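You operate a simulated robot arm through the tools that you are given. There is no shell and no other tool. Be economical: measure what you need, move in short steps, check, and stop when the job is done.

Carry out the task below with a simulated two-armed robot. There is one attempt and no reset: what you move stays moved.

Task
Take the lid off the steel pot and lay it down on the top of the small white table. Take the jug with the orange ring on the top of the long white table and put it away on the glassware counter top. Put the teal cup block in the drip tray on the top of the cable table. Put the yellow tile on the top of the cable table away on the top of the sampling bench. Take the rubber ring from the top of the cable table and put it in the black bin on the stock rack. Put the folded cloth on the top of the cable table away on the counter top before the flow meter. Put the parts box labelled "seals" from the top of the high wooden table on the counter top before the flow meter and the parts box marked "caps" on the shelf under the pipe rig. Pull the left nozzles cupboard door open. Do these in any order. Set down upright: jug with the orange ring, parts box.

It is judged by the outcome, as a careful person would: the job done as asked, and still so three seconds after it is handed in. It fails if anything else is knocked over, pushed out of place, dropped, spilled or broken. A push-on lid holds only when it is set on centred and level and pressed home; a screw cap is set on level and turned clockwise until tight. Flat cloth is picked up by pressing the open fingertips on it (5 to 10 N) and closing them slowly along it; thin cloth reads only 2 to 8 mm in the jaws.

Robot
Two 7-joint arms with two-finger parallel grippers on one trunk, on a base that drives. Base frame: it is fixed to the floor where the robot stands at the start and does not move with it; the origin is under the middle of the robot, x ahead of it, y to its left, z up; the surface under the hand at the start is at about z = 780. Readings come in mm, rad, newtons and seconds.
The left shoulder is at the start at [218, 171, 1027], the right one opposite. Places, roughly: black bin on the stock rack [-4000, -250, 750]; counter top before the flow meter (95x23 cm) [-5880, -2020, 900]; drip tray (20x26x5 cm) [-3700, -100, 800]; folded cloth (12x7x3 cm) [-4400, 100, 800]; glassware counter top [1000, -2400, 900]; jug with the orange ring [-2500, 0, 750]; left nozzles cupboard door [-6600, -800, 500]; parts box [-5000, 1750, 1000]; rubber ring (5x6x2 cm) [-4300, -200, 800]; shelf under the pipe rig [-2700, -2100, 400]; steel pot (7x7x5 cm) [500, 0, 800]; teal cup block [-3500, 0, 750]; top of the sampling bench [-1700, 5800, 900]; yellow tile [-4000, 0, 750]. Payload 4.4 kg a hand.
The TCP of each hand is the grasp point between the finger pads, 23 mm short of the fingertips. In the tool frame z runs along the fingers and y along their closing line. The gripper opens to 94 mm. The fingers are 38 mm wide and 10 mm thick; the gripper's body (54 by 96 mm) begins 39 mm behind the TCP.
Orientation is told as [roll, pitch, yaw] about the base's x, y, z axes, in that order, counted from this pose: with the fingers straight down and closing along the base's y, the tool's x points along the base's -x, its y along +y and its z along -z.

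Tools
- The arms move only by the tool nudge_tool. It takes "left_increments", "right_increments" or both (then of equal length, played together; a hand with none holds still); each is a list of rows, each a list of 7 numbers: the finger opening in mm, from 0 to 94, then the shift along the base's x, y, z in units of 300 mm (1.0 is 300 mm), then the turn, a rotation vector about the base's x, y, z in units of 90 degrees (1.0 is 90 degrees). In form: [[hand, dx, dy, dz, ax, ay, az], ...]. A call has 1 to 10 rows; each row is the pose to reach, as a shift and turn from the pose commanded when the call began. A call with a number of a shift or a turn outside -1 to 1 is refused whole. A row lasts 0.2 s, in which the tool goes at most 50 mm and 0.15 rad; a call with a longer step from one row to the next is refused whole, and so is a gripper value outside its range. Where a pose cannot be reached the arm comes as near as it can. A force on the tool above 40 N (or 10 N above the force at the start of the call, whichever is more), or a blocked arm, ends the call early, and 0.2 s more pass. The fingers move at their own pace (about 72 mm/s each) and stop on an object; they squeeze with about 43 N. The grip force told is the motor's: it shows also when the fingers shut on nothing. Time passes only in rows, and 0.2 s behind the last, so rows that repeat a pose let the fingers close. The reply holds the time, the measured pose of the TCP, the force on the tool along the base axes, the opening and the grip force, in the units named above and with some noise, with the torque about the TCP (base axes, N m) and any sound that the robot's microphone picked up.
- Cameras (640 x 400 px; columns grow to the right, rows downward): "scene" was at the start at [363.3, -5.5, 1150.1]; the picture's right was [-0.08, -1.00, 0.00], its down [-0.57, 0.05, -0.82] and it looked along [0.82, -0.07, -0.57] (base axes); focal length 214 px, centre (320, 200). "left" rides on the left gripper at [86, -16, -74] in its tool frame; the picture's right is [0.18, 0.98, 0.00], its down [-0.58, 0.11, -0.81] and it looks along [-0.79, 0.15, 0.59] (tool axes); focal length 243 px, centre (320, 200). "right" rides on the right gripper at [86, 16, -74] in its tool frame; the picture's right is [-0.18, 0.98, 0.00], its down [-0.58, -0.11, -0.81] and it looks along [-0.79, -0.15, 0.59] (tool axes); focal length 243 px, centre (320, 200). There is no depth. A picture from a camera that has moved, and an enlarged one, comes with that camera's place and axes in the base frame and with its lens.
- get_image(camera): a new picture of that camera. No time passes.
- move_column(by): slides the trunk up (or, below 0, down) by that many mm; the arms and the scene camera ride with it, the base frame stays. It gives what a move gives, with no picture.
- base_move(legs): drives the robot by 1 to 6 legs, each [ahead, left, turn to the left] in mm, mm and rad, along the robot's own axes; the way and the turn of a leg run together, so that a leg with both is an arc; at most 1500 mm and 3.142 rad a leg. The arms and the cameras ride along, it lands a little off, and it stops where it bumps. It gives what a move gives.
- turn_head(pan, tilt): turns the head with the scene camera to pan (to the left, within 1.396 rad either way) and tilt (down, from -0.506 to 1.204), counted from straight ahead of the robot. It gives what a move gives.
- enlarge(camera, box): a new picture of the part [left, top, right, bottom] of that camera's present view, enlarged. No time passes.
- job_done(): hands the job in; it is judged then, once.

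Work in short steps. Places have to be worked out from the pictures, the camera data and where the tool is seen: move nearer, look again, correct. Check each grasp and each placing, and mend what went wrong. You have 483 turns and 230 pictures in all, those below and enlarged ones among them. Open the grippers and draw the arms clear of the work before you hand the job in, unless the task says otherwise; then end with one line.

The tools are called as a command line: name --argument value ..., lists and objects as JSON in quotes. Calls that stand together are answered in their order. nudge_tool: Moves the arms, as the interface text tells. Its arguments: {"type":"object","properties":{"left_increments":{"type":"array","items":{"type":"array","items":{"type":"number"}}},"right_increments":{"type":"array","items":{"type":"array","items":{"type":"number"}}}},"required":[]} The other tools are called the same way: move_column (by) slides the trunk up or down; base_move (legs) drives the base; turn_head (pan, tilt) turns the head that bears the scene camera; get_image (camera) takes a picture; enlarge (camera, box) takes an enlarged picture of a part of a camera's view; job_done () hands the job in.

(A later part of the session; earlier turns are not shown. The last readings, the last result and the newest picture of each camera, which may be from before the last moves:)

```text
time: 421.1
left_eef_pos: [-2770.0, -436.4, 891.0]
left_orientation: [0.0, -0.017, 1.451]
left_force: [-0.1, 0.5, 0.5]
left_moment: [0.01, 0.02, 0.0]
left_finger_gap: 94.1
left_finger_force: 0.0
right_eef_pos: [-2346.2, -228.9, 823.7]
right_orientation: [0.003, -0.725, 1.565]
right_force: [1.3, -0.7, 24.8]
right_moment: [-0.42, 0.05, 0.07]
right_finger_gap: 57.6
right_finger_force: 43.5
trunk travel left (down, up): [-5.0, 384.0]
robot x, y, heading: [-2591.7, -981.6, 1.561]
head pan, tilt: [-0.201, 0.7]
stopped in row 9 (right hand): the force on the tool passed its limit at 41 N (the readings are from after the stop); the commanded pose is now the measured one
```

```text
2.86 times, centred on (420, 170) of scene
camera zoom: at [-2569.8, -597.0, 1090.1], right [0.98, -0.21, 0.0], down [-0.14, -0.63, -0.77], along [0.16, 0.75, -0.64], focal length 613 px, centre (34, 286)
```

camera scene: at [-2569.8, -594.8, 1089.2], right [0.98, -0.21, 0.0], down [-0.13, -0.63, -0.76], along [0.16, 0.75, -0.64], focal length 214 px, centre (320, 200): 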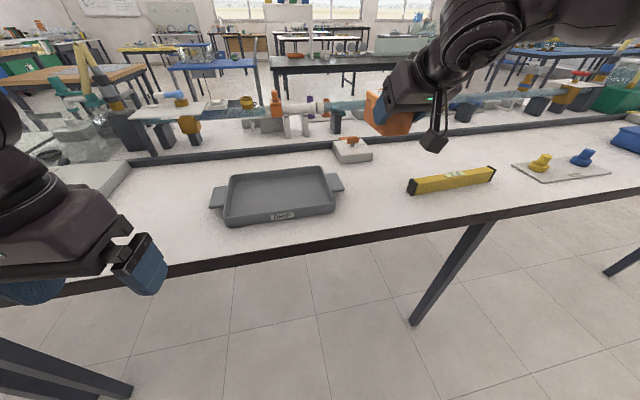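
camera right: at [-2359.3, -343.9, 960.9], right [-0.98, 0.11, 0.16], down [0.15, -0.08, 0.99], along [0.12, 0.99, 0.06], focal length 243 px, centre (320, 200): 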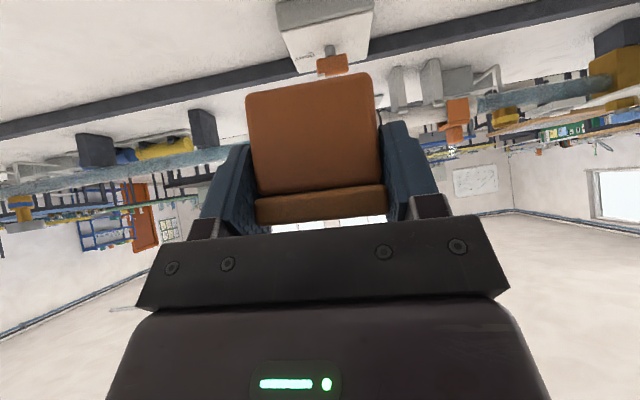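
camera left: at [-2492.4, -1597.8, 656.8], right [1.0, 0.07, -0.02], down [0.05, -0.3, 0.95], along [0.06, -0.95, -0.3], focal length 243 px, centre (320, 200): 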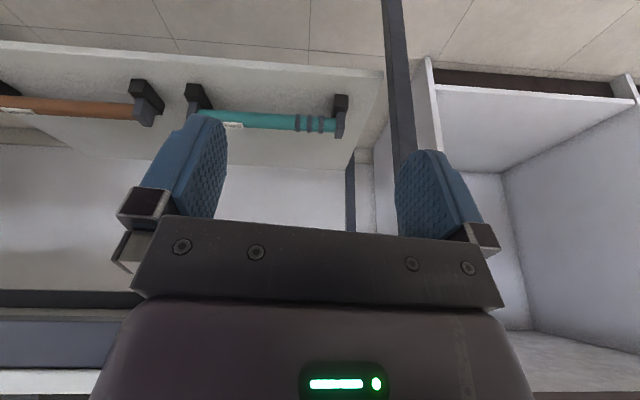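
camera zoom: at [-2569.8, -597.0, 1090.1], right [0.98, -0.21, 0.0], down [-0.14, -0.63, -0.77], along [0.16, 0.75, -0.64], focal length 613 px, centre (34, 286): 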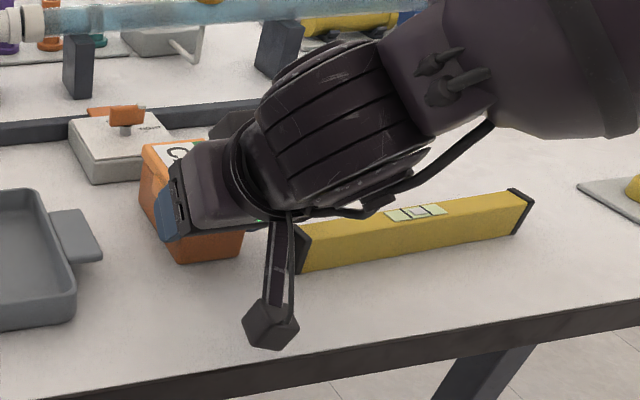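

Box is on the table. Ease, open, and withdraw back and up.

nudge_tool --right_increments '[[0, 0, 0, 0.008, 0, 0, 0], [66, 0, 0, 0.008, 0, 0, 0], [80, 0, 0, 0.008, 0, 0, 0], [80, 0, 0, 0.008, 0, 0, 0], [80, 0, -0.06, 0.08, 0, 0, 0], [80, 0, -0.14, 0.18, 0, 0, 0], [80, 0, -0.2, 0.3, 0, 0, 0], [80, 0, -0.2, 0.42, 0, 0, 0], [80, 0, -0.2, 0.54, 0, 0, 0]]'

get_image --camera "scene"

```text
time: 423.1
left_eef_pos: [-2770.1, -435.7, 890.8]
left_orientation: [0.004, -0.014, 1.453]
left_force: [0.2, 0.3, 0.0]
left_moment: [0.04, -0.03, 0.02]
left_finger_gap: 94.1
left_finger_force: 0.1
right_eef_pos: [-2345.5, -287.4, 980.7]
right_orientation: [-0.002, -0.714, 1.568]
right_force: [0.7, -0.6, -0.5]
right_moment: [0.0, 0.0, -0.02]
right_finger_gap: 79.9
right_finger_force: 0.0
trunk travel left (down, up): [-5.0, 384.0]
robot x, y, heading: [-2594.6, -984.1, 1.558]
head pan, tilt: [-0.201, 0.7]
```

```text
110 pictures are left
camera scene: at [-2569.5, -595.4, 1089.5], right [0.98, -0.21, 0.0], down [-0.14, -0.63, -0.77], along [0.16, 0.75, -0.64], focal length 214 px, centre (320, 200)
```

scene: 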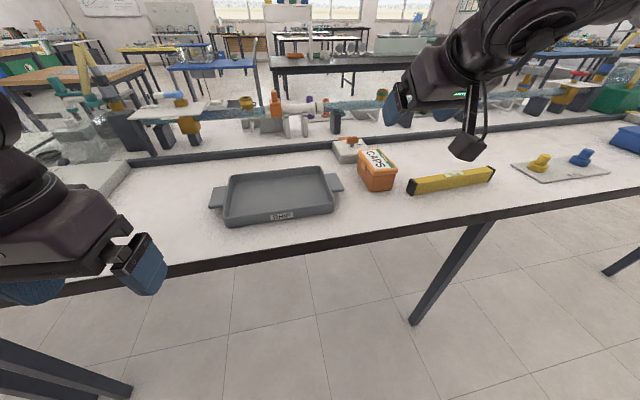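

CAPS stands upright on the table. Now roll the empty hand 180° about its axis and then test the low pose away from the table.

nudge_tool --right_increments '[[80, 0, -0.02, 0.02, 0, 0.059, -0.068], [80, 0, -0.04, 0.04, 0, 0.118, -0.136], [80, 0, -0.06, 0.06, 0, 0.177, -0.204], [80, 0, -0.08, 0.08, 0, 0.236, -0.272], [80, 0, -0.1, 0.1, 0, 0.295, -0.34], [80, 0, -0.1, 0.12, 0, 0.354, -0.408], [80, 0, -0.1, 0.14, 0, 0.413, -0.476], [80, 0, -0.1, 0.16, 0, 0.472, -0.544], [80, 0, -0.1, 0.18, 0, 0.531, -0.612], [80, 0, -0.1, 0.2, 0, 0.59, -0.68]]'

nudge_tool --right_increments '[[80, 0, 0, 0, 0, 0.059, -0.068], [80, 0, 0, 0, 0, 0.118, -0.136], [80, 0, 0, 0, 0, 0.177, -0.204], [80, 0, 0, 0, 0, 0.236, -0.272], [80, 0, 0, 0, 0, 0.295, -0.34], [80, 0, 0, 0, 0, 0.354, -0.408], [80, 0, 0, 0, 0, 0.413, -0.476], [80, 0, 0, 0, 0, 0.472, -0.544], [80, 0, 0, 0, 0, 0.531, -0.612], [80, 0, 0, 0, 0, 0.59, -0.68]]'

base_move --legs '[[-420, 0, 0]]'

```text
time: 425.3
left_eef_pos: [-2770.3, -436.7, 891.0]
left_orientation: [0.001, -0.012, 1.451]
left_force: [0.1, -0.4, -0.5]
left_moment: [0.0, -0.02, 0.0]
left_finger_gap: 94.0
left_finger_force: 0.0
right_eef_pos: [-2345.8, -317.5, 1040.8]
right_orientation: [0.704, -0.098, 0.114]
right_force: [0.9, -0.2, -0.6]
right_moment: [0.02, 0.04, -0.01]
right_finger_gap: 80.0
right_finger_force: 0.1
trunk travel left (down, up): [-5.0, 384.0]
robot x, y, heading: [-2591.5, -982.9, 1.561]
head pan, tilt: [-0.201, 0.7]
```

```text
time: 427.5
left_eef_pos: [-2771.2, -435.2, 890.4]
left_orientation: [0.002, -0.011, 1.452]
left_force: [-0.1, -1.0, 1.2]
left_moment: [-0.03, -0.02, -0.01]
left_finger_gap: 94.1
left_finger_force: 0.0
right_eef_pos: [-2345.4, -317.4, 1039.7]
right_orientation: [0.251, 0.675, -1.176]
right_force: [-0.1, 0.4, 0.8]
right_moment: [0.01, -0.01, 0.02]
right_finger_gap: 80.1
right_finger_force: 0.0
trunk travel left (down, up): [-5.0, 384.0]
robot x, y, heading: [-2590.1, -984.1, 1.563]
head pan, tilt: [-0.201, 0.7]
```

```text
time: 430.0
left_eef_pos: [-2775.5, -851.0, 890.5]
left_orientation: [0.001, -0.014, 1.454]
left_force: [0.0, 0.4, -0.7]
left_moment: [0.0, -0.03, 0.01]
left_finger_gap: 94.1
left_finger_force: 0.0
right_eef_pos: [-2351.0, -732.7, 1040.7]
right_orientation: [0.255, 0.675, -1.169]
right_force: [0.4, 0.6, 0.9]
right_moment: [-0.03, -0.02, 0.01]
right_finger_gap: 80.1
right_finger_force: 0.1
trunk travel left (down, up): [-5.0, 384.0]
robot x, y, heading: [-2593.8, -1397.8, 1.561]
head pan, tilt: [-0.201, 0.7]
```

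Finish the roll, increase tilt to ~60°, and test the low pose in free space.

nudge_tool --right_increments '[[80, 0, 0, 0, 0, 0.065, -0.075], [80, 0, 0, 0, 0, 0.131, -0.151]]'

nudge_tool --right_increments '[[80, 0, 0.08, -0.1, 0.07, 0, 0], [80, 0, 0.16, -0.2, 0.14, 0, 0], [80, 0, 0.24, -0.3, 0.21, 0, 0], [80, 0, 0.32, -0.42, 0.21, 0, 0], [80, 0, 0.4, -0.54, 0.21, 0, 0], [80, 0, 0.48, -0.66, 0.21, 0, 0], [80, 0, 0.56, -0.78, 0.21, 0, 0], [80, 0, 0.6, -0.9, 0.21, 0, 0], [80, 0, 0.6, -1.0, 0.21, 0, 0]]'

nudge_tool --right_increments '[[80, 0, 0.05, -0.12, 0, 0, 0], [80, 0, 0.1, -0.24, 0, 0, 0], [80, 0, 0.13, -0.36, 0, 0, 0], [80, 0, 0.13, -0.48, 0, 0, 0], [80, 0, 0.13, -0.6, 0, 0, 0], [80, 0, 0.13, -0.72, 0, 0, 0], [80, 0, 0.13, -0.84, 0, 0, 0], [80, 0, 0.13, -0.96, 0, 0, 0]]'

get_image --camera "scene"

```text
refused: row 1 steps farther than a row can; nothing moved
```

```text
time: 432.0
left_eef_pos: [-2775.5, -850.7, 889.6]
left_orientation: [0.003, -0.012, 1.455]
left_force: [-0.6, 0.5, -0.2]
left_moment: [-0.01, 0.0, -0.02]
left_finger_gap: 93.8
left_finger_force: 0.1
right_eef_pos: [-2351.3, -551.9, 771.1]
right_orientation: [0.476, 0.962, -1.005]
right_force: [0.2, -0.1, -0.8]
right_moment: [-0.02, -0.03, 0.02]
right_finger_gap: 80.0
right_finger_force: 0.0
right hand out of reach, approached as far as the arm can: row 9
trunk travel left (down, up): [-5.0, 384.0]
robot x, y, heading: [-2596.9, -1397.1, 1.563]
head pan, tilt: [-0.201, 0.7]
```

```text
time: 433.8
left_eef_pos: [-2775.7, -851.7, 888.6]
left_orientation: [0.003, -0.011, 1.453]
left_force: [0.1, 0.4, 0.0]
left_moment: [-0.01, 0.02, 0.0]
left_finger_gap: 93.9
left_finger_force: 0.0
right_eef_pos: [-2300.5, -504.4, 661.7]
right_orientation: [0.396, 0.873, -1.077]
right_force: [0.4, 0.5, -0.1]
right_moment: [0.0, 0.01, 0.01]
right_finger_gap: 79.9
right_finger_force: 0.0
right hand out of reach, approached as far as the arm can: row 1, 2, 3, 4, 5, 6, 7, 8
trunk travel left (down, up): [-5.0, 384.0]
robot x, y, heading: [-2595.6, -1395.3, 1.562]
head pan, tilt: [-0.201, 0.7]
```

```text
109 pictures are left
camera scene: at [-2574.3, -1010.2, 1089.3], right [0.98, -0.21, 0.0], down [-0.13, -0.63, -0.77], along [0.16, 0.75, -0.64], focal length 214 px, centre (320, 200)
```

scene: 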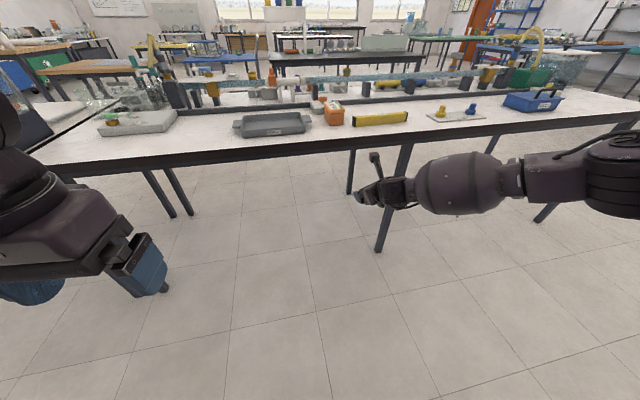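

As before, a yaw to the left should free the lower range. I apply it and lower.

nudge_tool --right_increments '[[80, 0, -0.05, 0, 0, 0, 0.09], [80, 0, -0.1, 0, 0, 0, 0.18], [80, 0, -0.1, 0, 0, 0, 0.27], [80, 0, -0.1, 0, 0, 0, 0.36], [80, 0, -0.1, -0.1, 0, 0, 0.4], [80, 0, -0.1, -0.2, 0, 0, 0.4], [80, 0, -0.1, -0.3, 0, 0, 0.4], [80, 0, -0.1, -0.4, 0, 0, 0.4]]'

nudge_tool --right_increments '[[80, 0, 0.03, -0.1, 0, 0, 0], [80, 0, 0.06, -0.2, 0, 0, 0], [80, 0, 0.1, -0.3, 0, 0, 0], [80, 0, 0.15, -0.4, 0, 0, 0], [80, 0, 0.2, -0.5, 0, 0, 0]]'

get_image --camera "scene"

```text
time: 435.6
left_eef_pos: [-2774.9, -850.1, 890.3]
left_orientation: [0.004, -0.013, 1.454]
left_force: [0.3, -0.5, 0.0]
left_moment: [-0.02, 0.02, 0.0]
left_finger_gap: 94.1
left_finger_force: 0.2
right_eef_pos: [-2304.5, -553.1, 590.0]
right_orientation: [0.386, 0.88, -0.443]
right_force: [0.2, 0.4, 1.2]
right_moment: [-0.05, 0.0, 0.04]
right_finger_gap: 79.9
right_finger_force: 0.1
right hand out of reach, approached as far as the arm can: row 1, 2, 7, 8
trunk travel left (down, up): [-5.0, 384.0]
robot x, y, heading: [-2596.1, -1398.7, 1.559]
head pan, tilt: [-0.201, 0.7]
```

```text
time: 436.8
left_eef_pos: [-2775.3, -851.9, 891.1]
left_orientation: [0.004, -0.011, 1.454]
left_force: [-0.1, 0.0, -0.3]
left_moment: [-0.02, 0.03, 0.0]
left_finger_gap: 93.8
left_finger_force: 0.1
right_eef_pos: [-2270.9, -577.1, 556.5]
right_orientation: [0.395, 0.874, -0.45]
right_force: [0.0, -0.2, 0.5]
right_moment: [0.01, 0.01, -0.02]
right_finger_gap: 80.1
right_finger_force: 0.1
right hand out of reach, approached as far as the arm can: row 1, 2, 3, 4, 5
trunk travel left (down, up): [-5.0, 384.0]
robot x, y, heading: [-2594.2, -1398.6, 1.565]
head pan, tilt: [-0.201, 0.7]
```

```text
108 pictures are left
camera scene: at [-2574.1, -1010.0, 1089.2], right [0.98, -0.21, 0.0], down [-0.13, -0.63, -0.76], along [0.16, 0.75, -0.64], focal length 214 px, centre (320, 200)
```

scene: 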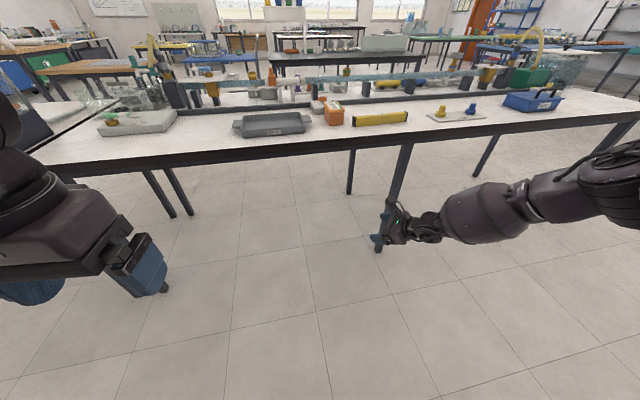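

I found a better way: place the box in the 61 mm strip at the shelf's front, long side along the shelf, with the hand pointing sideways (yaw +90°), which suits this arm and keeps it nearly outside the table. First undo the roll.

nudge_tool --right_increments '[[80, 0, 0, 0.12, 0, 0, -0.08], [80, 0, 0, 0.24, 0, 0, -0.16], [80, 0, 0, 0.36, 0, 0, -0.24], [80, 0, 0, 0.48, 0, 0, -0.32], [80, 0, 0, 0.6, 0, 0, -0.4], [80, 0, 0, 0.72, 0, 0, -0.4], [80, 0, 0, 0.84, 0, 0, -0.4], [80, 0, 0, 0.96, 0, 0, -0.4]]'

nudge_tool --right_increments '[[80, 0, 0, 0.1, -0.07, 0, 0], [80, 0, 0, 0.2, -0.14, 0, 0], [80, 0, 0, 0.3, -0.21, 0, 0], [80, 0, 0, 0.4, -0.21, 0, 0], [80, 0, 0, 0.45, -0.21, 0, 0]]'

nudge_tool --right_increments '[[80, 0, 0, 0, 0, -0.059, 0.068], [80, 0, 0, 0, 0, -0.118, 0.136], [80, 0, 0, 0, 0, -0.177, 0.204], [80, 0, 0, 0, 0, -0.236, 0.272], [80, 0, 0, 0, 0, -0.295, 0.34], [80, 0, 0, 0, 0, -0.354, 0.408], [80, 0, 0, 0, 0, -0.413, 0.476], [80, 0, 0, 0, 0, -0.472, 0.544], [80, 0, 0, 0, 0, -0.531, 0.612], [80, 0, 0, 0, 0, -0.59, 0.68]]'

nudge_tool --right_increments '[[80, 0, 0, 0, 0, -0.059, 0.068], [80, 0, 0, 0, 0, -0.118, 0.136], [80, 0, 0, 0, 0, -0.177, 0.204], [80, 0, 0, 0, 0, -0.236, 0.272], [80, 0, 0, 0, 0, -0.295, 0.34], [80, 0, 0, 0, 0, -0.354, 0.408], [80, 0, 0, 0, 0, -0.413, 0.476], [80, 0, 0, 0, 0, -0.472, 0.544], [80, 0, 0, 0, 0, -0.531, 0.612], [80, 0, 0, 0, 0, -0.59, 0.68]]'

```text
time: 438.6
left_eef_pos: [-2776.0, -851.8, 890.7]
left_orientation: [0.003, -0.012, 1.452]
left_force: [-0.6, -0.5, 0.3]
left_moment: [-0.01, -0.01, 0.01]
left_finger_gap: 94.2
left_finger_force: 0.0
right_eef_pos: [-2269.4, -579.2, 846.6]
right_orientation: [0.395, 0.872, -1.076]
right_force: [0.2, -0.8, -0.3]
right_moment: [-0.01, 0.02, 0.01]
right_finger_gap: 80.2
right_finger_force: 0.1
trunk travel left (down, up): [-5.0, 384.0]
robot x, y, heading: [-2592.5, -1395.9, 1.565]
head pan, tilt: [-0.201, 0.7]
```

```text
time: 439.8
left_eef_pos: [-2776.4, -852.4, 889.6]
left_orientation: [0.003, -0.011, 1.454]
left_force: [-0.4, -0.5, 0.3]
left_moment: [0.02, 0.01, 0.02]
left_finger_gap: 94.1
left_finger_force: 0.1
right_eef_pos: [-2269.2, -577.9, 979.6]
right_orientation: [0.211, 0.572, -1.199]
right_force: [-0.2, 0.3, -0.2]
right_moment: [0.01, 0.0, 0.02]
right_finger_gap: 80.0
right_finger_force: 0.0
trunk travel left (down, up): [-5.0, 384.0]
robot x, y, heading: [-2599.2, -1399.1, 1.558]
head pan, tilt: [-0.201, 0.7]
```

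```text
time: 442.0
left_eef_pos: [-2775.1, -850.9, 890.6]
left_orientation: [0.004, -0.012, 1.455]
left_force: [0.2, -0.3, 0.5]
left_moment: [0.02, 0.02, 0.02]
left_finger_gap: 93.7
left_finger_force: 0.0
right_eef_pos: [-2264.2, -645.2, 865.7]
right_orientation: [0.76, -0.161, 0.032]
right_force: [0.5, 0.5, 0.4]
right_moment: [0.0, -0.02, 0.0]
right_finger_gap: 80.0
right_finger_force: 0.0
right hand out of reach, approached as far as the arm can: row 4, 5, 6, 7, 8, 9, 10
trunk travel left (down, up): [-5.0, 384.0]
robot x, y, heading: [-2595.8, -1396.4, 1.567]
head pan, tilt: [-0.201, 0.7]
```

```text
time: 444.2
left_eef_pos: [-2774.0, -850.8, 888.7]
left_orientation: [0.003, -0.013, 1.454]
left_force: [0.8, -0.6, -0.1]
left_moment: [0.01, -0.02, -0.02]
left_finger_gap: 93.9
left_finger_force: 0.0
right_eef_pos: [-2161.4, -655.8, 817.1]
right_orientation: [0.193, -0.799, 1.458]
right_force: [-0.2, 0.5, -0.6]
right_moment: [0.0, -0.01, 0.0]
right_finger_gap: 80.1
right_finger_force: 0.1
right hand out of reach, approached as far as the arm can: row 1, 2, 3, 4, 5, 6, 7, 8, 9, 10
trunk travel left (down, up): [-5.0, 384.0]
robot x, y, heading: [-2593.3, -1400.6, 1.563]
head pan, tilt: [-0.201, 0.7]
```

Straighten the hand again and bring it to a comfortable place.

nudge_tool --right_increments '[[80, -0.06, 0.03, 0.08, -0.002, -0.017, -0.018], [80, -0.12, 0.06, 0.16, -0.004, -0.034, -0.035], [80, -0.18, 0.09, 0.24, -0.006, -0.051, -0.053], [80, -0.24, 0.12, 0.32, -0.008, -0.068, -0.07], [80, -0.3, 0.15, 0.4, -0.0096, -0.085, -0.088], [80, -0.36, 0.18, 0.48, -0.0096, -0.085, -0.088], [80, -0.42, 0.2, 0.54, -0.0096, -0.085, -0.088], [80, -0.48, 0.2, 0.54, -0.0096, -0.085, -0.088], [80, -0.54, 0.2, 0.54, -0.0096, -0.085, -0.088]]'

```text
time: 446.2
left_eef_pos: [-2775.9, -850.4, 890.1]
left_orientation: [0.003, -0.013, 1.455]
left_force: [0.3, -0.4, 0.5]
left_moment: [0.02, 0.02, 0.03]
left_finger_gap: 93.7
left_finger_force: 0.1
right_eef_pos: [-2145.8, -627.1, 857.5]
right_orientation: [0.164, -0.79, 1.44]
right_force: [0.6, 1.0, 0.0]
right_moment: [0.04, 0.01, -0.01]
right_finger_gap: 80.3
right_finger_force: 0.1
right hand out of reach, approached as far as the arm can: row 1, 2, 3, 4, 5, 6, 7, 8, 9
trunk travel left (down, up): [-5.0, 384.0]
robot x, y, heading: [-2597.5, -1402.6, 1.558]
head pan, tilt: [-0.201, 0.7]
```

The arm is stuck at a joint limit again; I change the tilt toward vertical to free it.

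nudge_tool --right_increments '[[80, 0, 0.0, 0.05, -0.09, 0, 0], [80, 0, 0.0, 0.1, -0.18, 0, 0], [80, 0, 0.0, 0.15, -0.27, 0, 0], [80, 0, 0.0, 0.2, -0.36, 0, 0], [80, -0.05, 0.0, 0.25, -0.45, 0, 0], [80, -0.1, 0.0, 0.3, -0.5, 0, 0], [80, -0.15, 0.0, 0.35, -0.5, 0, 0], [80, -0.2, 0.0, 0.4, -0.5, 0, 0]]'

turn_head --pan -0.7 --tilt 0.6

get_image --camera "scene"

```text
time: 448.0
left_eef_pos: [-2774.0, -851.1, 889.8]
left_orientation: [0.0, -0.015, 1.454]
left_force: [0.9, 0.8, 1.0]
left_moment: [-0.02, -0.02, 0.0]
left_finger_gap: 94.0
left_finger_force: 0.0
right_eef_pos: [-2211.8, -629.3, 978.3]
right_orientation: [0.07, -0.007, 1.479]
right_force: [0.0, -0.4, 0.1]
right_moment: [0.02, -0.02, 0.01]
right_finger_gap: 79.7
right_finger_force: 0.1
trunk travel left (down, up): [-5.0, 384.0]
robot x, y, heading: [-2596.9, -1400.7, 1.559]
head pan, tilt: [-0.201, 0.7]
```

```text
time: 449.0
left_eef_pos: [-2774.8, -852.1, 890.3]
left_orientation: [0.002, -0.012, 1.454]
left_force: [0.2, -0.3, -1.0]
left_moment: [-0.01, 0.02, 0.01]
left_finger_gap: 94.1
left_finger_force: 0.1
right_eef_pos: [-2209.8, -631.2, 978.5]
right_orientation: [0.071, -0.009, 1.479]
right_force: [0.3, -0.5, 0.6]
right_moment: [0.0, 0.0, -0.01]
right_finger_gap: 79.9
right_finger_force: 0.0
trunk travel left (down, up): [-5.0, 384.0]
robot x, y, heading: [-2597.0, -1398.2, 1.564]
head pan, tilt: [-0.7, 0.6]
```

```text
107 pictures are left
camera scene: at [-2534.5, -1026.0, 1097.9], right [0.76, -0.65, 0.0], down [-0.37, -0.43, -0.82], along [0.54, 0.63, -0.57], focal length 214 px, centre (320, 200)
```

scene: 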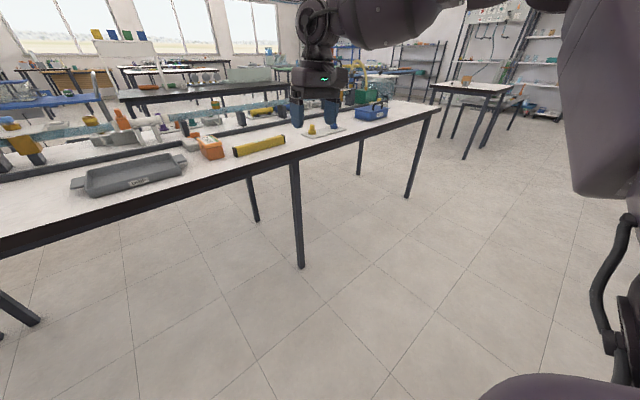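

Freed. Level it and bring it in front; then drive forward to regrasp the box.

nudge_tool --right_increments '[[80, -0.08, -0.06, 0.03, -0.004, -0.044, 0.058], [80, -0.16, -0.12, 0.06, -0.004, -0.044, 0.058], [80, -0.24, -0.18, 0.09, -0.004, -0.044, 0.058], [80, -0.32, -0.24, 0.1, -0.004, -0.044, 0.058], [80, -0.4, -0.3, 0.1, -0.004, -0.044, 0.058], [80, -0.46, -0.36, 0.1, -0.004, -0.044, 0.058]]'

base_move --legs '[[410, 0, 0]]'

turn_head --pan -0.2 --tilt 0.75

get_image --camera "scene"

get_image --camera "right"

```text
time: 450.4
left_eef_pos: [-2775.2, -853.1, 890.3]
left_orientation: [0.002, -0.015, 1.455]
left_force: [-0.1, -0.4, -0.5]
left_moment: [0.0, 0.01, -0.01]
left_finger_gap: 94.2
left_finger_force: 0.1
right_eef_pos: [-2349.0, -737.6, 1009.6]
right_orientation: [0.002, -0.005, 1.571]
right_force: [0.5, 0.4, 0.6]
right_moment: [0.01, 0.0, -0.02]
right_finger_gap: 80.2
right_finger_force: 0.1
trunk travel left (down, up): [-5.0, 384.0]
robot x, y, heading: [-2595.9, -1401.7, 1.564]
head pan, tilt: [-0.7, 0.6]
```

```text
time: 452.9
left_eef_pos: [-2771.1, -441.4, 890.4]
left_orientation: [0.004, -0.013, 1.452]
left_force: [0.4, -0.1, -0.5]
left_moment: [0.01, -0.01, 0.02]
left_finger_gap: 93.7
left_finger_force: 0.1
right_eef_pos: [-2343.7, -328.1, 1007.6]
right_orientation: [0.004, -0.005, 1.571]
right_force: [-0.4, 0.3, 0.5]
right_moment: [-0.03, 0.02, 0.0]
right_finger_gap: 80.4
right_finger_force: 0.1
trunk travel left (down, up): [-5.0, 384.0]
robot x, y, heading: [-2595.2, -990.1, 1.56]
head pan, tilt: [-0.7, 0.6]
```

```text
time: 453.8
left_eef_pos: [-2770.0, -441.2, 890.3]
left_orientation: [0.004, -0.013, 1.453]
left_force: [0.2, 0.0, 0.1]
left_moment: [0.0, 0.01, 0.0]
left_finger_gap: 94.0
left_finger_force: 0.1
right_eef_pos: [-2342.7, -327.5, 1007.9]
right_orientation: [0.003, -0.005, 1.572]
right_force: [0.6, 0.4, 0.3]
right_moment: [-0.01, 0.03, 0.03]
right_finger_gap: 79.8
right_finger_force: 0.0
trunk travel left (down, up): [-5.0, 384.0]
robot x, y, heading: [-2594.9, -990.0, 1.559]
head pan, tilt: [-0.201, 0.75]
```

```text
106 pictures are left
camera scene: at [-2570.4, -602.9, 1085.1], right [0.98, -0.21, 0.0], down [-0.14, -0.67, -0.73], along [0.15, 0.72, -0.68], focal length 214 px, centre (320, 200)
```

scene: 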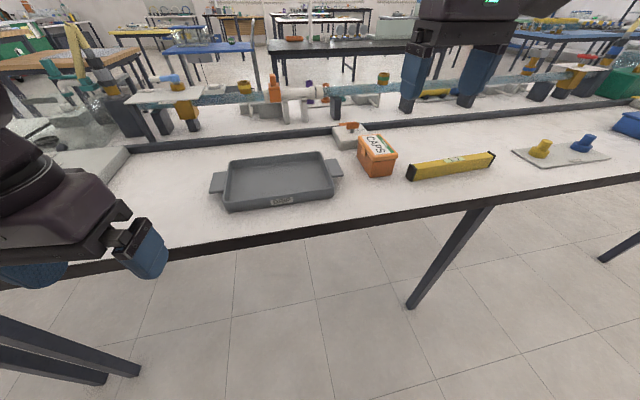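

```text
105 pictures are left
camera right: at [-2361.3, -415.6, 1083.1], right [-0.98, 0.18, 0.0], down [0.11, 0.58, 0.81], along [0.15, 0.8, -0.59], focal length 243 px, centre (320, 200)
```

right: 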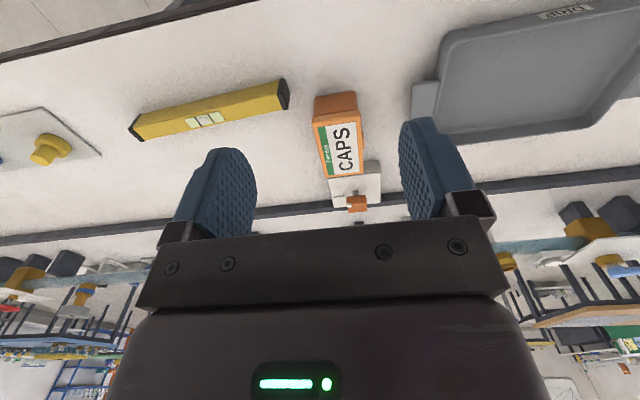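

Box centre at [-2347, -189]. Tilt 40° at a pre-grasp point, then advance along the finger axis.

nudge_tool --right_increments '[[80, -0.013, 0.04, -0.05, 0.09, 0, 0], [80, -0.013, 0.08, -0.1, 0.18, 0, 0], [80, -0.013, 0.12, -0.18, 0.27, 0, 0], [80, -0.013, 0.16, -0.27, 0.36, 0, 0], [80, -0.013, 0.2, -0.363, 0.444, 0, 0], [80, -0.013, 0.2, -0.363, 0.444, 0, 0]]'

nudge_tool --right_increments '[[80, 0, 0.07, -0.085, 0, 0, 0], [80, 0, 0.14, -0.17, 0, 0, 0], [80, 0, 0.21, -0.25, 0, 0, 0], [80, 0, 0.213, -0.257, 0, 0, 0]]'

get_image --camera "right"

enlarge --camera "scene" --box '[330, 90, 510, 230]'

```text
time: 455.2
left_eef_pos: [-2771.9, -442.3, 890.4]
left_orientation: [0.002, -0.016, 1.45]
left_force: [-0.6, 0.1, 0.8]
left_moment: [0.03, -0.04, 0.02]
left_finger_gap: 94.1
left_finger_force: 0.0
right_eef_pos: [-2347.9, -268.3, 899.1]
right_orientation: [0.005, -0.703, 1.569]
right_force: [-0.9, 0.3, 0.0]
right_moment: [0.01, 0.01, -0.02]
right_finger_gap: 80.4
right_finger_force: 0.1
trunk travel left (down, up): [-5.0, 384.0]
robot x, y, heading: [-2590.8, -988.8, 1.559]
head pan, tilt: [-0.201, 0.75]
```

```text
time: 456.2
left_eef_pos: [-2771.8, -441.6, 890.3]
left_orientation: [0.002, -0.014, 1.451]
left_force: [0.7, -0.1, -0.7]
left_moment: [0.05, 0.0, 0.05]
left_finger_gap: 94.0
left_finger_force: 0.0
right_eef_pos: [-2349.8, -203.3, 822.5]
right_orientation: [0.005, -0.703, 1.568]
right_force: [-0.1, 0.4, 1.4]
right_moment: [-0.01, -0.04, 0.02]
right_finger_gap: 80.0
right_finger_force: 0.0
trunk travel left (down, up): [-5.0, 384.0]
robot x, y, heading: [-2591.4, -992.4, 1.563]
head pan, tilt: [-0.201, 0.75]
```

```text
104 pictures are left
camera right: at [-2365.6, -318.2, 824.3], right [-0.98, 0.14, 0.12], down [0.11, -0.08, 0.99], along [0.15, 0.99, 0.06], focal length 243 px, centre (320, 200)
```

right: 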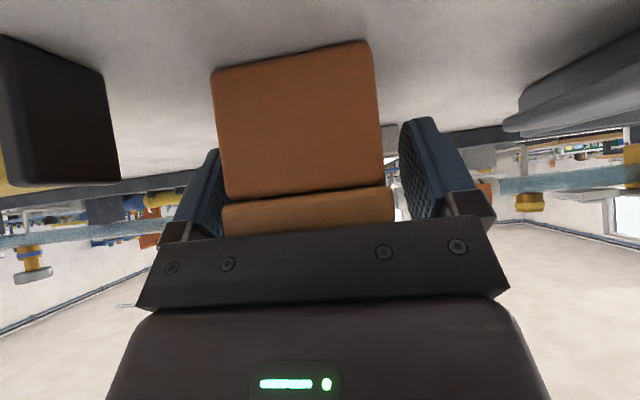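

```text
2.86 times, centred on (420, 160) of scene
camera zoom: at [-2570.5, -603.2, 1085.2], right [0.98, -0.21, 0.0], down [-0.14, -0.67, -0.73], along [0.15, 0.72, -0.68], focal length 613 px, centre (34, 314)
```

zoom: 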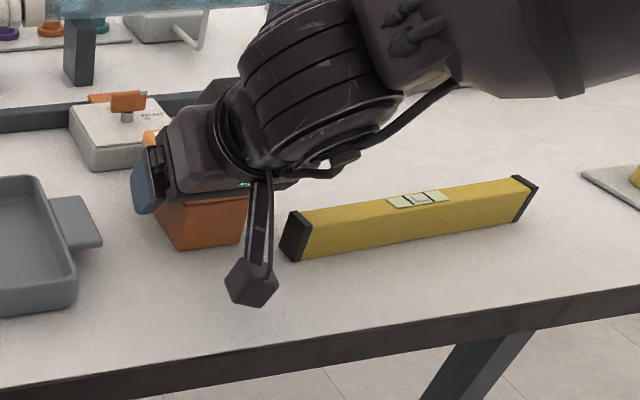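

Close and lift.

nudge_tool --right_increments '[[0, 0, 0, 0, 0, 0, 0], [0, 0, 0, 0, 0, 0, 0], [0, 0, 0, 0, 0, 0, 0], [0, 0, 0, 0.03, 0, 0, 0], [0, 0, 0, 0.1, 0, 0, 0], [0, 0, 0, 0.25, 0, 0, 0], [0, 0, -0.1, 0.35, 0, 0, 0], [0, 0, -0.2, 0.45, 0, 0, 0]]'

base_move --legs '[[-200, 0, 0]]'

nudge_tool --right_increments '[[0, 0, 0, 0.02, 0, 0, 0.09], [0, 0, 0, 0.04, 0, 0, 0.18], [0, 0, 0, 0.06, 0, 0, 0.27], [0, 0, 0, 0.08, 0, 0, 0.36], [0, 0, 0, 0.1, 0, 0, 0.45], [0, 0, 0, 0.1, 0, 0, 0.54], [0, 0, 0, 0.1, 0, 0, 0.63], [0, 0, 0, 0.1, 0, 0, 0.72], [0, 0, 0, 0.1, 0, 0, 0.81], [0, 0, 0, 0.1, 0, 0, 0.9]]'

get_image --camera "scene"

```text
time: 458.0
left_eef_pos: [-2770.3, -441.1, 890.7]
left_orientation: [0.003, -0.014, 1.451]
left_force: [-0.7, -0.5, -0.7]
left_moment: [0.01, 0.05, 0.01]
left_finger_gap: 94.2
left_finger_force: 0.0
right_eef_pos: [-2346.7, -264.4, 957.9]
right_orientation: [0.005, -0.701, 1.572]
right_force: [0.6, 0.2, -1.3]
right_moment: [0.02, 0.02, 0.01]
right_finger_gap: 57.4
right_finger_force: 43.1
trunk travel left (down, up): [-5.0, 384.0]
robot x, y, heading: [-2594.5, -990.6, 1.561]
head pan, tilt: [-0.201, 0.75]
```

```text
time: 459.6
left_eef_pos: [-2773.0, -638.8, 890.1]
left_orientation: [0.005, -0.014, 1.453]
left_force: [0.6, 1.0, -0.5]
left_moment: [0.02, 0.02, -0.02]
left_finger_gap: 93.9
left_finger_force: 0.0
right_eef_pos: [-2349.1, -462.9, 957.4]
right_orientation: [0.005, -0.703, 1.57]
right_force: [0.8, 0.1, -1.8]
right_moment: [-0.01, -0.02, 0.0]
right_finger_gap: 57.8
right_finger_force: 43.5
trunk travel left (down, up): [-5.0, 384.0]
robot x, y, heading: [-2589.2, -1190.6, 1.56]
head pan, tilt: [-0.201, 0.75]
```

```text
time: 461.8
left_eef_pos: [-2773.2, -637.9, 889.3]
left_orientation: [0.002, -0.014, 1.452]
left_force: [-0.6, -0.7, 0.3]
left_moment: [-0.01, -0.05, 0.0]
left_finger_gap: 94.0
left_finger_force: 0.1
right_eef_pos: [-2518.7, -597.2, 1023.0]
right_orientation: [-0.043, -0.707, 2.977]
right_force: [2.4, 2.0, 0.3]
right_moment: [-0.05, 0.05, 0.08]
right_finger_gap: 57.8
right_finger_force: 42.5
right hand out of reach, approached as far as the arm can: row 6, 7, 8, 9, 10
trunk travel left (down, up): [-5.0, 384.0]
robot x, y, heading: [-2595.7, -1192.5, 1.559]
head pan, tilt: [-0.201, 0.75]
```

```text
102 pictures are left
camera scene: at [-2572.9, -800.4, 1085.4], right [0.98, -0.21, 0.0], down [-0.14, -0.67, -0.73], along [0.15, 0.72, -0.68], focal length 214 px, centre (320, 200)
```

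scene: 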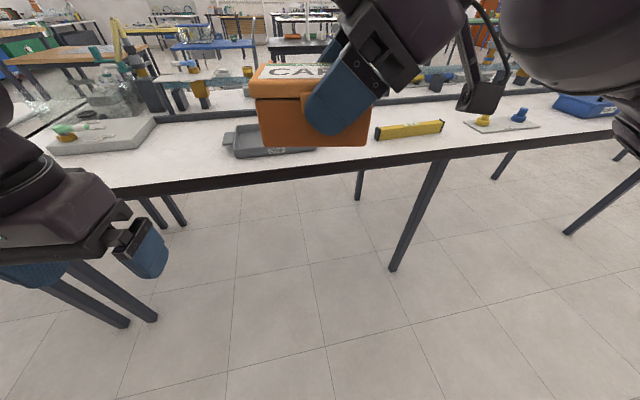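

The box is upright in the sideways grip. I test lowering in this orientation in free space.

nudge_tool --right_increments '[[0, 0, 0, -0.1, 0, 0, 0], [0, 0, 0, -0.22, 0, 0, 0], [0, 0, 0, -0.34, 0, 0, 0], [0, 0, 0, -0.46, 0, 0, 0], [0, 0, 0, -0.58, 0, 0, 0], [0, 0, 0, -0.7, 0, 0, 0], [0, 0, 0, -0.82, 0, 0, 0], [0, 0, 0, -0.94, 0, 0, 0]]'

nudge_tool --right_increments '[[0, 0, 0, -0.12, 0, 0, 0], [0, 0, 0, -0.24, 0, 0, 0], [0, 0, 0, -0.36, 0, 0, 0], [0, 0, 0, -0.48, 0, 0, 0], [0, 0, 0, -0.6, 0, 0, 0], [0, 0, 0, -0.72, 0, 0, 0], [0, 0, 0, -0.84, 0, 0, 0], [0, 0, 0, -0.96, 0, 0, 0]]'

get_image --camera "scene"

```text
time: 463.6
left_eef_pos: [-2772.6, -637.8, 889.1]
left_orientation: [0.003, -0.011, 1.451]
left_force: [-0.6, 1.0, -0.8]
left_moment: [-0.01, -0.01, -0.01]
left_finger_gap: 93.7
left_finger_force: 0.0
right_eef_pos: [-2516.3, -592.8, 724.2]
right_orientation: [0.013, -0.696, 2.929]
right_force: [0.0, 1.4, -2.1]
right_moment: [0.01, -0.03, 0.01]
right_finger_gap: 57.7
right_finger_force: 43.0
right hand out of reach, approached as far as the arm can: row 1, 2, 3, 4
trunk travel left (down, up): [-5.0, 384.0]
robot x, y, heading: [-2596.1, -1190.3, 1.557]
head pan, tilt: [-0.201, 0.75]
```

```text
time: 465.4
left_eef_pos: [-2773.1, -639.1, 889.7]
left_orientation: [0.005, -0.013, 1.452]
left_force: [-0.4, -0.7, 0.1]
left_moment: [-0.02, 0.0, 0.02]
left_finger_gap: 94.1
left_finger_force: 0.1
right_eef_pos: [-2451.3, -606.9, 550.2]
right_orientation: [0.01, -0.696, 2.93]
right_force: [-0.3, 0.1, -1.4]
right_moment: [0.0, -0.06, 0.04]
right_finger_gap: 57.9
right_finger_force: 42.9
right hand out of reach, approached as far as the arm can: row 3, 4, 5, 6, 7, 8
trunk travel left (down, up): [-5.0, 384.0]
robot x, y, heading: [-2594.0, -1186.4, 1.563]
head pan, tilt: [-0.201, 0.75]
```

```text
101 pictures are left
camera scene: at [-2572.5, -800.1, 1085.0], right [0.98, -0.21, 0.0], down [-0.14, -0.67, -0.73], along [0.15, 0.72, -0.68], focal length 214 px, centre (320, 200)
```

scene: 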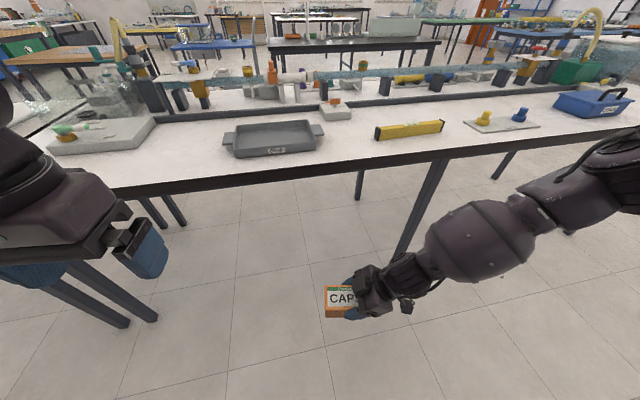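

Extend forward and lower further.

nudge_tool --right_increments '[[0, 0, 0.1, 0, 0, 0, 0], [0, 0, 0.2, 0, 0, 0, 0], [0, 0, 0.3, -0.05, 0, 0, 0], [0, 0, 0.4, -0.1, 0, 0, 0], [0, 0, 0.5, -0.2, 0, 0, 0], [0, 0, 0.55, -0.3, 0, 0, 0], [0, 0, 0.55, -0.4, 0, 0, 0], [0, 0, 0.55, -0.5, 0, 0, 0], [0, 0, 0.55, -0.58, 0, 0, 0]]'

get_image --camera "scene"

```text
time: 467.4
left_eef_pos: [-2773.8, -638.9, 888.6]
left_orientation: [0.002, -0.012, 1.453]
left_force: [-1.8, -0.6, 0.0]
left_moment: [-0.01, -0.01, 0.0]
left_finger_gap: 94.1
left_finger_force: 0.0
right_eef_pos: [-2440.2, -569.9, 557.2]
right_orientation: [0.006, -0.698, 2.928]
right_force: [0.7, -0.8, -1.3]
right_moment: [-0.02, -0.03, 0.01]
right_finger_gap: 57.7
right_finger_force: 43.5
right hand out of reach, approached as far as the arm can: row 1, 2, 3, 4, 5, 6, 7, 8, 9
trunk travel left (down, up): [-5.0, 384.0]
robot x, y, heading: [-2596.8, -1188.4, 1.562]
head pan, tilt: [-0.201, 0.75]
```

```text
100 pictures are left
camera scene: at [-2572.4, -800.1, 1085.0], right [0.98, -0.21, 0.0], down [-0.14, -0.67, -0.73], along [0.15, 0.72, -0.68], focal length 214 px, centre (320, 200)
```

scene: 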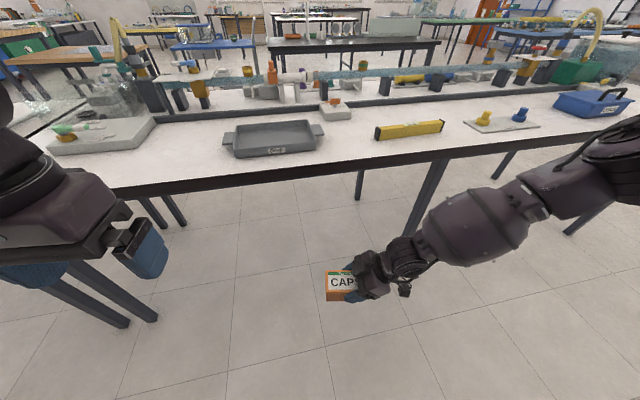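

Sideways at this depth is limited too. Better spot: the right end of the shelf (x ≈ -3090), reached from the front with yaw ≈ 25°, which the arm did well before. I turn the hand back and test z 380 at a ≈ 900.

nudge_tool --right_increments '[[0, 0, 0.02, 0.05, 0, 0, -0.08], [0, 0, 0.05, 0.1, 0, 0, -0.16], [0, 0, 0.1, 0.1, 0, 0, -0.24], [0, 0, 0.15, 0.1, 0, 0, -0.32], [0, 0, 0.25, 0.1, 0, 0, -0.4], [0, 0, 0.35, 0.1, 0, 0, -0.48], [0, 0, 0.45, 0.1, 0, 0, -0.55], [0, 0, 0.55, 0.1, 0, 0, -0.58], [0, 0, 0.65, 0.1, 0, 0, -0.58]]'

base_move --legs '[[-230, 0, 0]]'

nudge_tool --right_increments '[[0, 0, 0.08, -0.05, 0, 0, 0], [0, 0, 0.16, -0.1, 0, 0, 0], [0, 0, 0.24, -0.2, 0, 0, 0], [0, 0, 0.28, -0.3, 0, 0, 0], [0, 0, 0.28, -0.4, 0, 0, 0], [0, 0, 0.28, -0.5, 0, 0, 0], [0, 0, 0.28, -0.6, 0, 0, 0]]'

```text
time: 469.4
left_eef_pos: [-2773.0, -640.3, 889.5]
left_orientation: [0.003, -0.012, 1.452]
left_force: [-0.3, -0.1, -0.2]
left_moment: [0.03, 0.0, -0.01]
left_finger_gap: 93.9
left_finger_force: 0.1
right_eef_pos: [-2404.2, -403.8, 619.5]
right_orientation: [0.01, -0.697, 2.017]
right_force: [-0.3, -0.7, -1.1]
right_moment: [-0.01, 0.0, 0.01]
right_finger_gap: 57.8
right_finger_force: 42.8
right hand out of reach, approached as far as the arm can: row 4, 6, 7, 8, 9
trunk travel left (down, up): [-5.0, 384.0]
robot x, y, heading: [-2594.3, -1185.9, 1.562]
head pan, tilt: [-0.201, 0.75]
```

```text
time: 471.1
left_eef_pos: [-2776.1, -867.5, 890.6]
left_orientation: [0.002, -0.014, 1.455]
left_force: [1.0, -0.7, 0.5]
left_moment: [0.02, 0.02, -0.01]
left_finger_gap: 94.1
left_finger_force: 0.1
right_eef_pos: [-2408.4, -631.4, 620.0]
right_orientation: [0.01, -0.698, 2.022]
right_force: [0.7, -0.1, -0.7]
right_moment: [-0.01, 0.02, -0.02]
right_finger_gap: 57.6
right_finger_force: 42.9
trunk travel left (down, up): [-5.0, 384.0]
robot x, y, heading: [-2594.6, -1416.0, 1.568]
head pan, tilt: [-0.201, 0.75]
```

```text
time: 472.8
left_eef_pos: [-2776.4, -868.0, 889.2]
left_orientation: [0.004, -0.012, 1.458]
left_force: [0.2, -0.2, 0.8]
left_moment: [-0.01, -0.02, -0.03]
left_finger_gap: 94.2
left_finger_force: 0.1
right_eef_pos: [-2337.2, -624.1, 559.2]
right_orientation: [0.011, -0.698, 2.019]
right_force: [0.2, 0.6, -1.0]
right_moment: [-0.04, 0.01, -0.01]
right_finger_gap: 58.0
right_finger_force: 43.0
right hand out of reach, approached as far as the arm can: row 1, 2, 3, 4, 5, 6, 7
trunk travel left (down, up): [-5.0, 384.0]
robot x, y, heading: [-2595.2, -1417.4, 1.564]
head pan, tilt: [-0.201, 0.75]
```

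Path dependent; I replicate the earlier sequence (yaw 45°, lower, then extend with less yaw).

nudge_tool --right_increments '[[0, 0, 0, 0.03, 0, 0, 0.08], [0, 0, 0, 0.06, 0, 0, 0.16], [0, 0, 0, 0.06, 0, 0, 0.23], [0, 0, 0, -0.04, 0, 0, 0.23], [0, 0, 0, -0.14, 0, 0, 0.23], [0, 0, 0, -0.24, 0, 0, 0.23], [0, 0, 0, -0.34, 0, 0, 0.23], [0, 0, 0, -0.44, 0, 0, 0.23], [0, 0, 0, -0.54, 0, 0, 0.23]]'

```text
time: 474.8
left_eef_pos: [-2775.1, -866.7, 890.2]
left_orientation: [0.005, -0.011, 1.456]
left_force: [-0.3, 0.2, 0.5]
left_moment: [-0.02, -0.02, 0.01]
left_finger_gap: 94.0
left_finger_force: 0.0
right_eef_pos: [-2298.5, -674.4, 508.8]
right_orientation: [0.01, -0.698, 2.382]
right_force: [1.0, 0.1, -2.1]
right_moment: [0.01, -0.03, 0.01]
right_finger_gap: 57.7
right_finger_force: 43.2
right hand out of reach, approached as far as the arm can: row 3, 4, 5, 6, 7, 8, 9
trunk travel left (down, up): [-5.0, 384.0]
robot x, y, heading: [-2596.1, -1415.8, 1.564]
head pan, tilt: [-0.201, 0.75]
```

More tilt would help. I'll set the box near the long table's edge and re-tilt the grip to 60°. First raise and straighten.

nudge_tool --right_increments '[[0, 0, 0, 0.12, 0, 0, -0.05], [0, 0, 0, 0.24, 0, 0, -0.1], [0, 0, 0, 0.36, 0, 0, -0.17], [0, 0, 0, 0.48, 0, 0, -0.25], [0, 0, 0, 0.6, 0, 0, -0.33], [0, 0, 0, 0.72, 0, 0, -0.41], [0, 0, 0, 0.84, 0, 0, -0.49], [0, 0, 0, 0.96, 0, 0, -0.515], [0, 0, 0, 1.0, 0, 0, -0.515]]'

nudge_tool --right_increments '[[0, -0.05, 0, 0.1, 0, 0, 0], [0, -0.1, 0, 0.2, 0, 0, 0], [0, -0.15, 0, 0.3, 0, 0, 0], [0, -0.15, 0, 0.4, 0, 0, 0]]'

```text
time: 476.8
left_eef_pos: [-2776.8, -866.7, 889.2]
left_orientation: [0.003, -0.013, 1.455]
left_force: [0.0, -0.1, -0.3]
left_moment: [0.0, 0.06, 0.03]
left_finger_gap: 93.9
left_finger_force: 0.1
right_eef_pos: [-2298.5, -675.2, 810.9]
right_orientation: [0.01, -0.696, 1.574]
right_force: [-0.4, -0.5, -1.7]
right_moment: [-0.06, 0.01, 0.02]
right_finger_gap: 57.9
right_finger_force: 42.3
right hand out of reach, approached as far as the arm can: row 1, 2
trunk travel left (down, up): [-5.0, 384.0]
robot x, y, heading: [-2595.0, -1411.7, 1.567]
head pan, tilt: [-0.201, 0.75]
```

```text
time: 477.8
left_eef_pos: [-2775.9, -867.0, 889.8]
left_orientation: [0.004, -0.014, 1.456]
left_force: [0.5, -0.1, -0.6]
left_moment: [-0.02, 0.01, 0.0]
left_finger_gap: 93.7
left_finger_force: 0.1
right_eef_pos: [-2343.7, -674.9, 930.6]
right_orientation: [0.01, -0.7, 1.573]
right_force: [0.1, -0.8, -1.1]
right_moment: [-0.05, 0.02, 0.02]
right_finger_gap: 57.3
right_finger_force: 42.9
trunk travel left (down, up): [-5.0, 384.0]
robot x, y, heading: [-2593.5, -1412.9, 1.561]
head pan, tilt: [-0.201, 0.75]
```

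Drive forward so the box is over the table's edge zone, and lower it.

base_move --legs '[[415, 0, 0]]'

nudge_tool --right_increments '[[0, 0, 0, -0.12, 0, 0, 0], [0, 0, 0, -0.22, 0, 0, 0], [0, 0, 0, -0.29, 0, 0, 0], [0, 0, 0, -0.32, 0, 0, 0], [0, 0, 0, -0.335, 0, 0, 0], [0, 0, 0, -0.35, 0, 0, 0], [0, 0, 0, -0.36, 0, 0, 0]]'

enlarge --camera "scene" --box '[330, 120, 510, 260]'

```text
time: 480.3
left_eef_pos: [-2772.9, -453.2, 889.4]
left_orientation: [0.002, -0.012, 1.454]
left_force: [0.0, 1.2, 0.5]
left_moment: [-0.02, 0.01, 0.02]
left_finger_gap: 93.7
left_finger_force: 0.1
right_eef_pos: [-2338.4, -260.8, 930.4]
right_orientation: [0.01, -0.698, 1.571]
right_force: [1.4, -0.1, -1.7]
right_moment: [-0.05, -0.02, 0.03]
right_finger_gap: 57.6
right_finger_force: 43.1
trunk travel left (down, up): [-5.0, 384.0]
robot x, y, heading: [-2592.8, -1003.5, 1.561]
head pan, tilt: [-0.201, 0.75]
```

```text
time: 481.9
left_eef_pos: [-2770.4, -453.8, 890.2]
left_orientation: [0.003, -0.015, 1.452]
left_force: [-0.5, -1.0, 0.4]
left_moment: [0.01, 0.01, 0.0]
left_finger_gap: 94.0
left_finger_force: 0.0
right_eef_pos: [-2338.0, -259.9, 825.6]
right_orientation: [0.012, -0.701, 1.57]
right_force: [1.8, 0.1, 6.8]
right_moment: [0.6, -0.32, -0.08]
right_finger_gap: 57.4
right_finger_force: 42.8
trunk travel left (down, up): [-5.0, 384.0]
robot x, y, heading: [-2592.3, -1002.0, 1.556]
head pan, tilt: [-0.201, 0.75]
```

```text
2.86 times, centred on (420, 190) of scene
camera zoom: at [-2570.9, -615.4, 1085.6], right [0.98, -0.21, 0.0], down [-0.14, -0.67, -0.73], along [0.15, 0.72, -0.68], focal length 613 px, centre (34, 229)
```

zoom: 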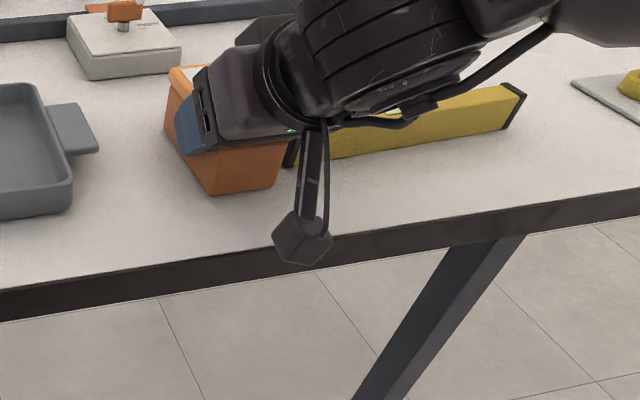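

Contact. Open, shift back 8 mm and tilt 20° more, then close.

nudge_tool --right_increments '[[66, 0, 0, 0, 0, 0, 0], [74, 0, 0, 0, 0, 0, 0], [74, 0, -0.01, 0, 0.05, 0, 0], [74, 0, -0.02, 0, 0.11, 0, 0], [74, 0, -0.027, 0, 0.17, 0, 0], [74, 0, -0.027, 0, 0.221, 0, 0], [74, 0, -0.027, 0, 0.221, 0, 0]]'

enlarge --camera "scene" --box '[330, 120, 510, 260]'

```text
time: 483.5
left_eef_pos: [-2771.2, -454.5, 888.9]
left_orientation: [0.003, -0.015, 1.454]
left_force: [0.3, 0.0, 0.3]
left_moment: [0.0, 0.0, -0.01]
left_finger_gap: 94.1
left_finger_force: 0.2
right_eef_pos: [-2338.7, -269.3, 824.6]
right_orientation: [0.006, -1.045, 1.572]
right_force: [0.1, -0.6, 0.4]
right_moment: [-0.01, -0.01, -0.02]
right_finger_gap: 74.0
right_finger_force: 0.1
trunk travel left (down, up): [-5.0, 384.0]
robot x, y, heading: [-2592.3, -1001.4, 1.565]
head pan, tilt: [-0.201, 0.75]
```

```text
2.86 times, centred on (420, 190) of scene
camera zoom: at [-2571.5, -614.7, 1085.1], right [0.98, -0.21, 0.0], down [-0.14, -0.67, -0.73], along [0.15, 0.72, -0.68], focal length 613 px, centre (34, 229)
```

zoom: 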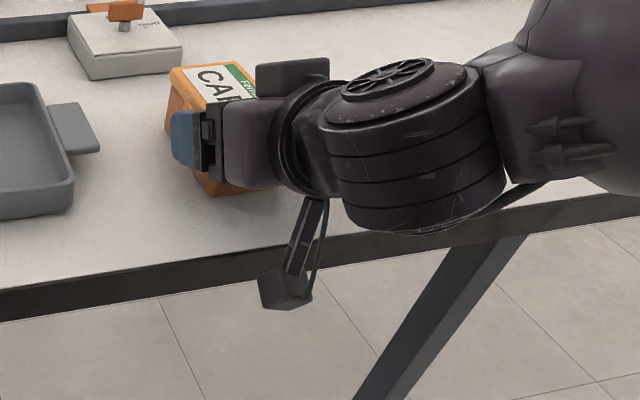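

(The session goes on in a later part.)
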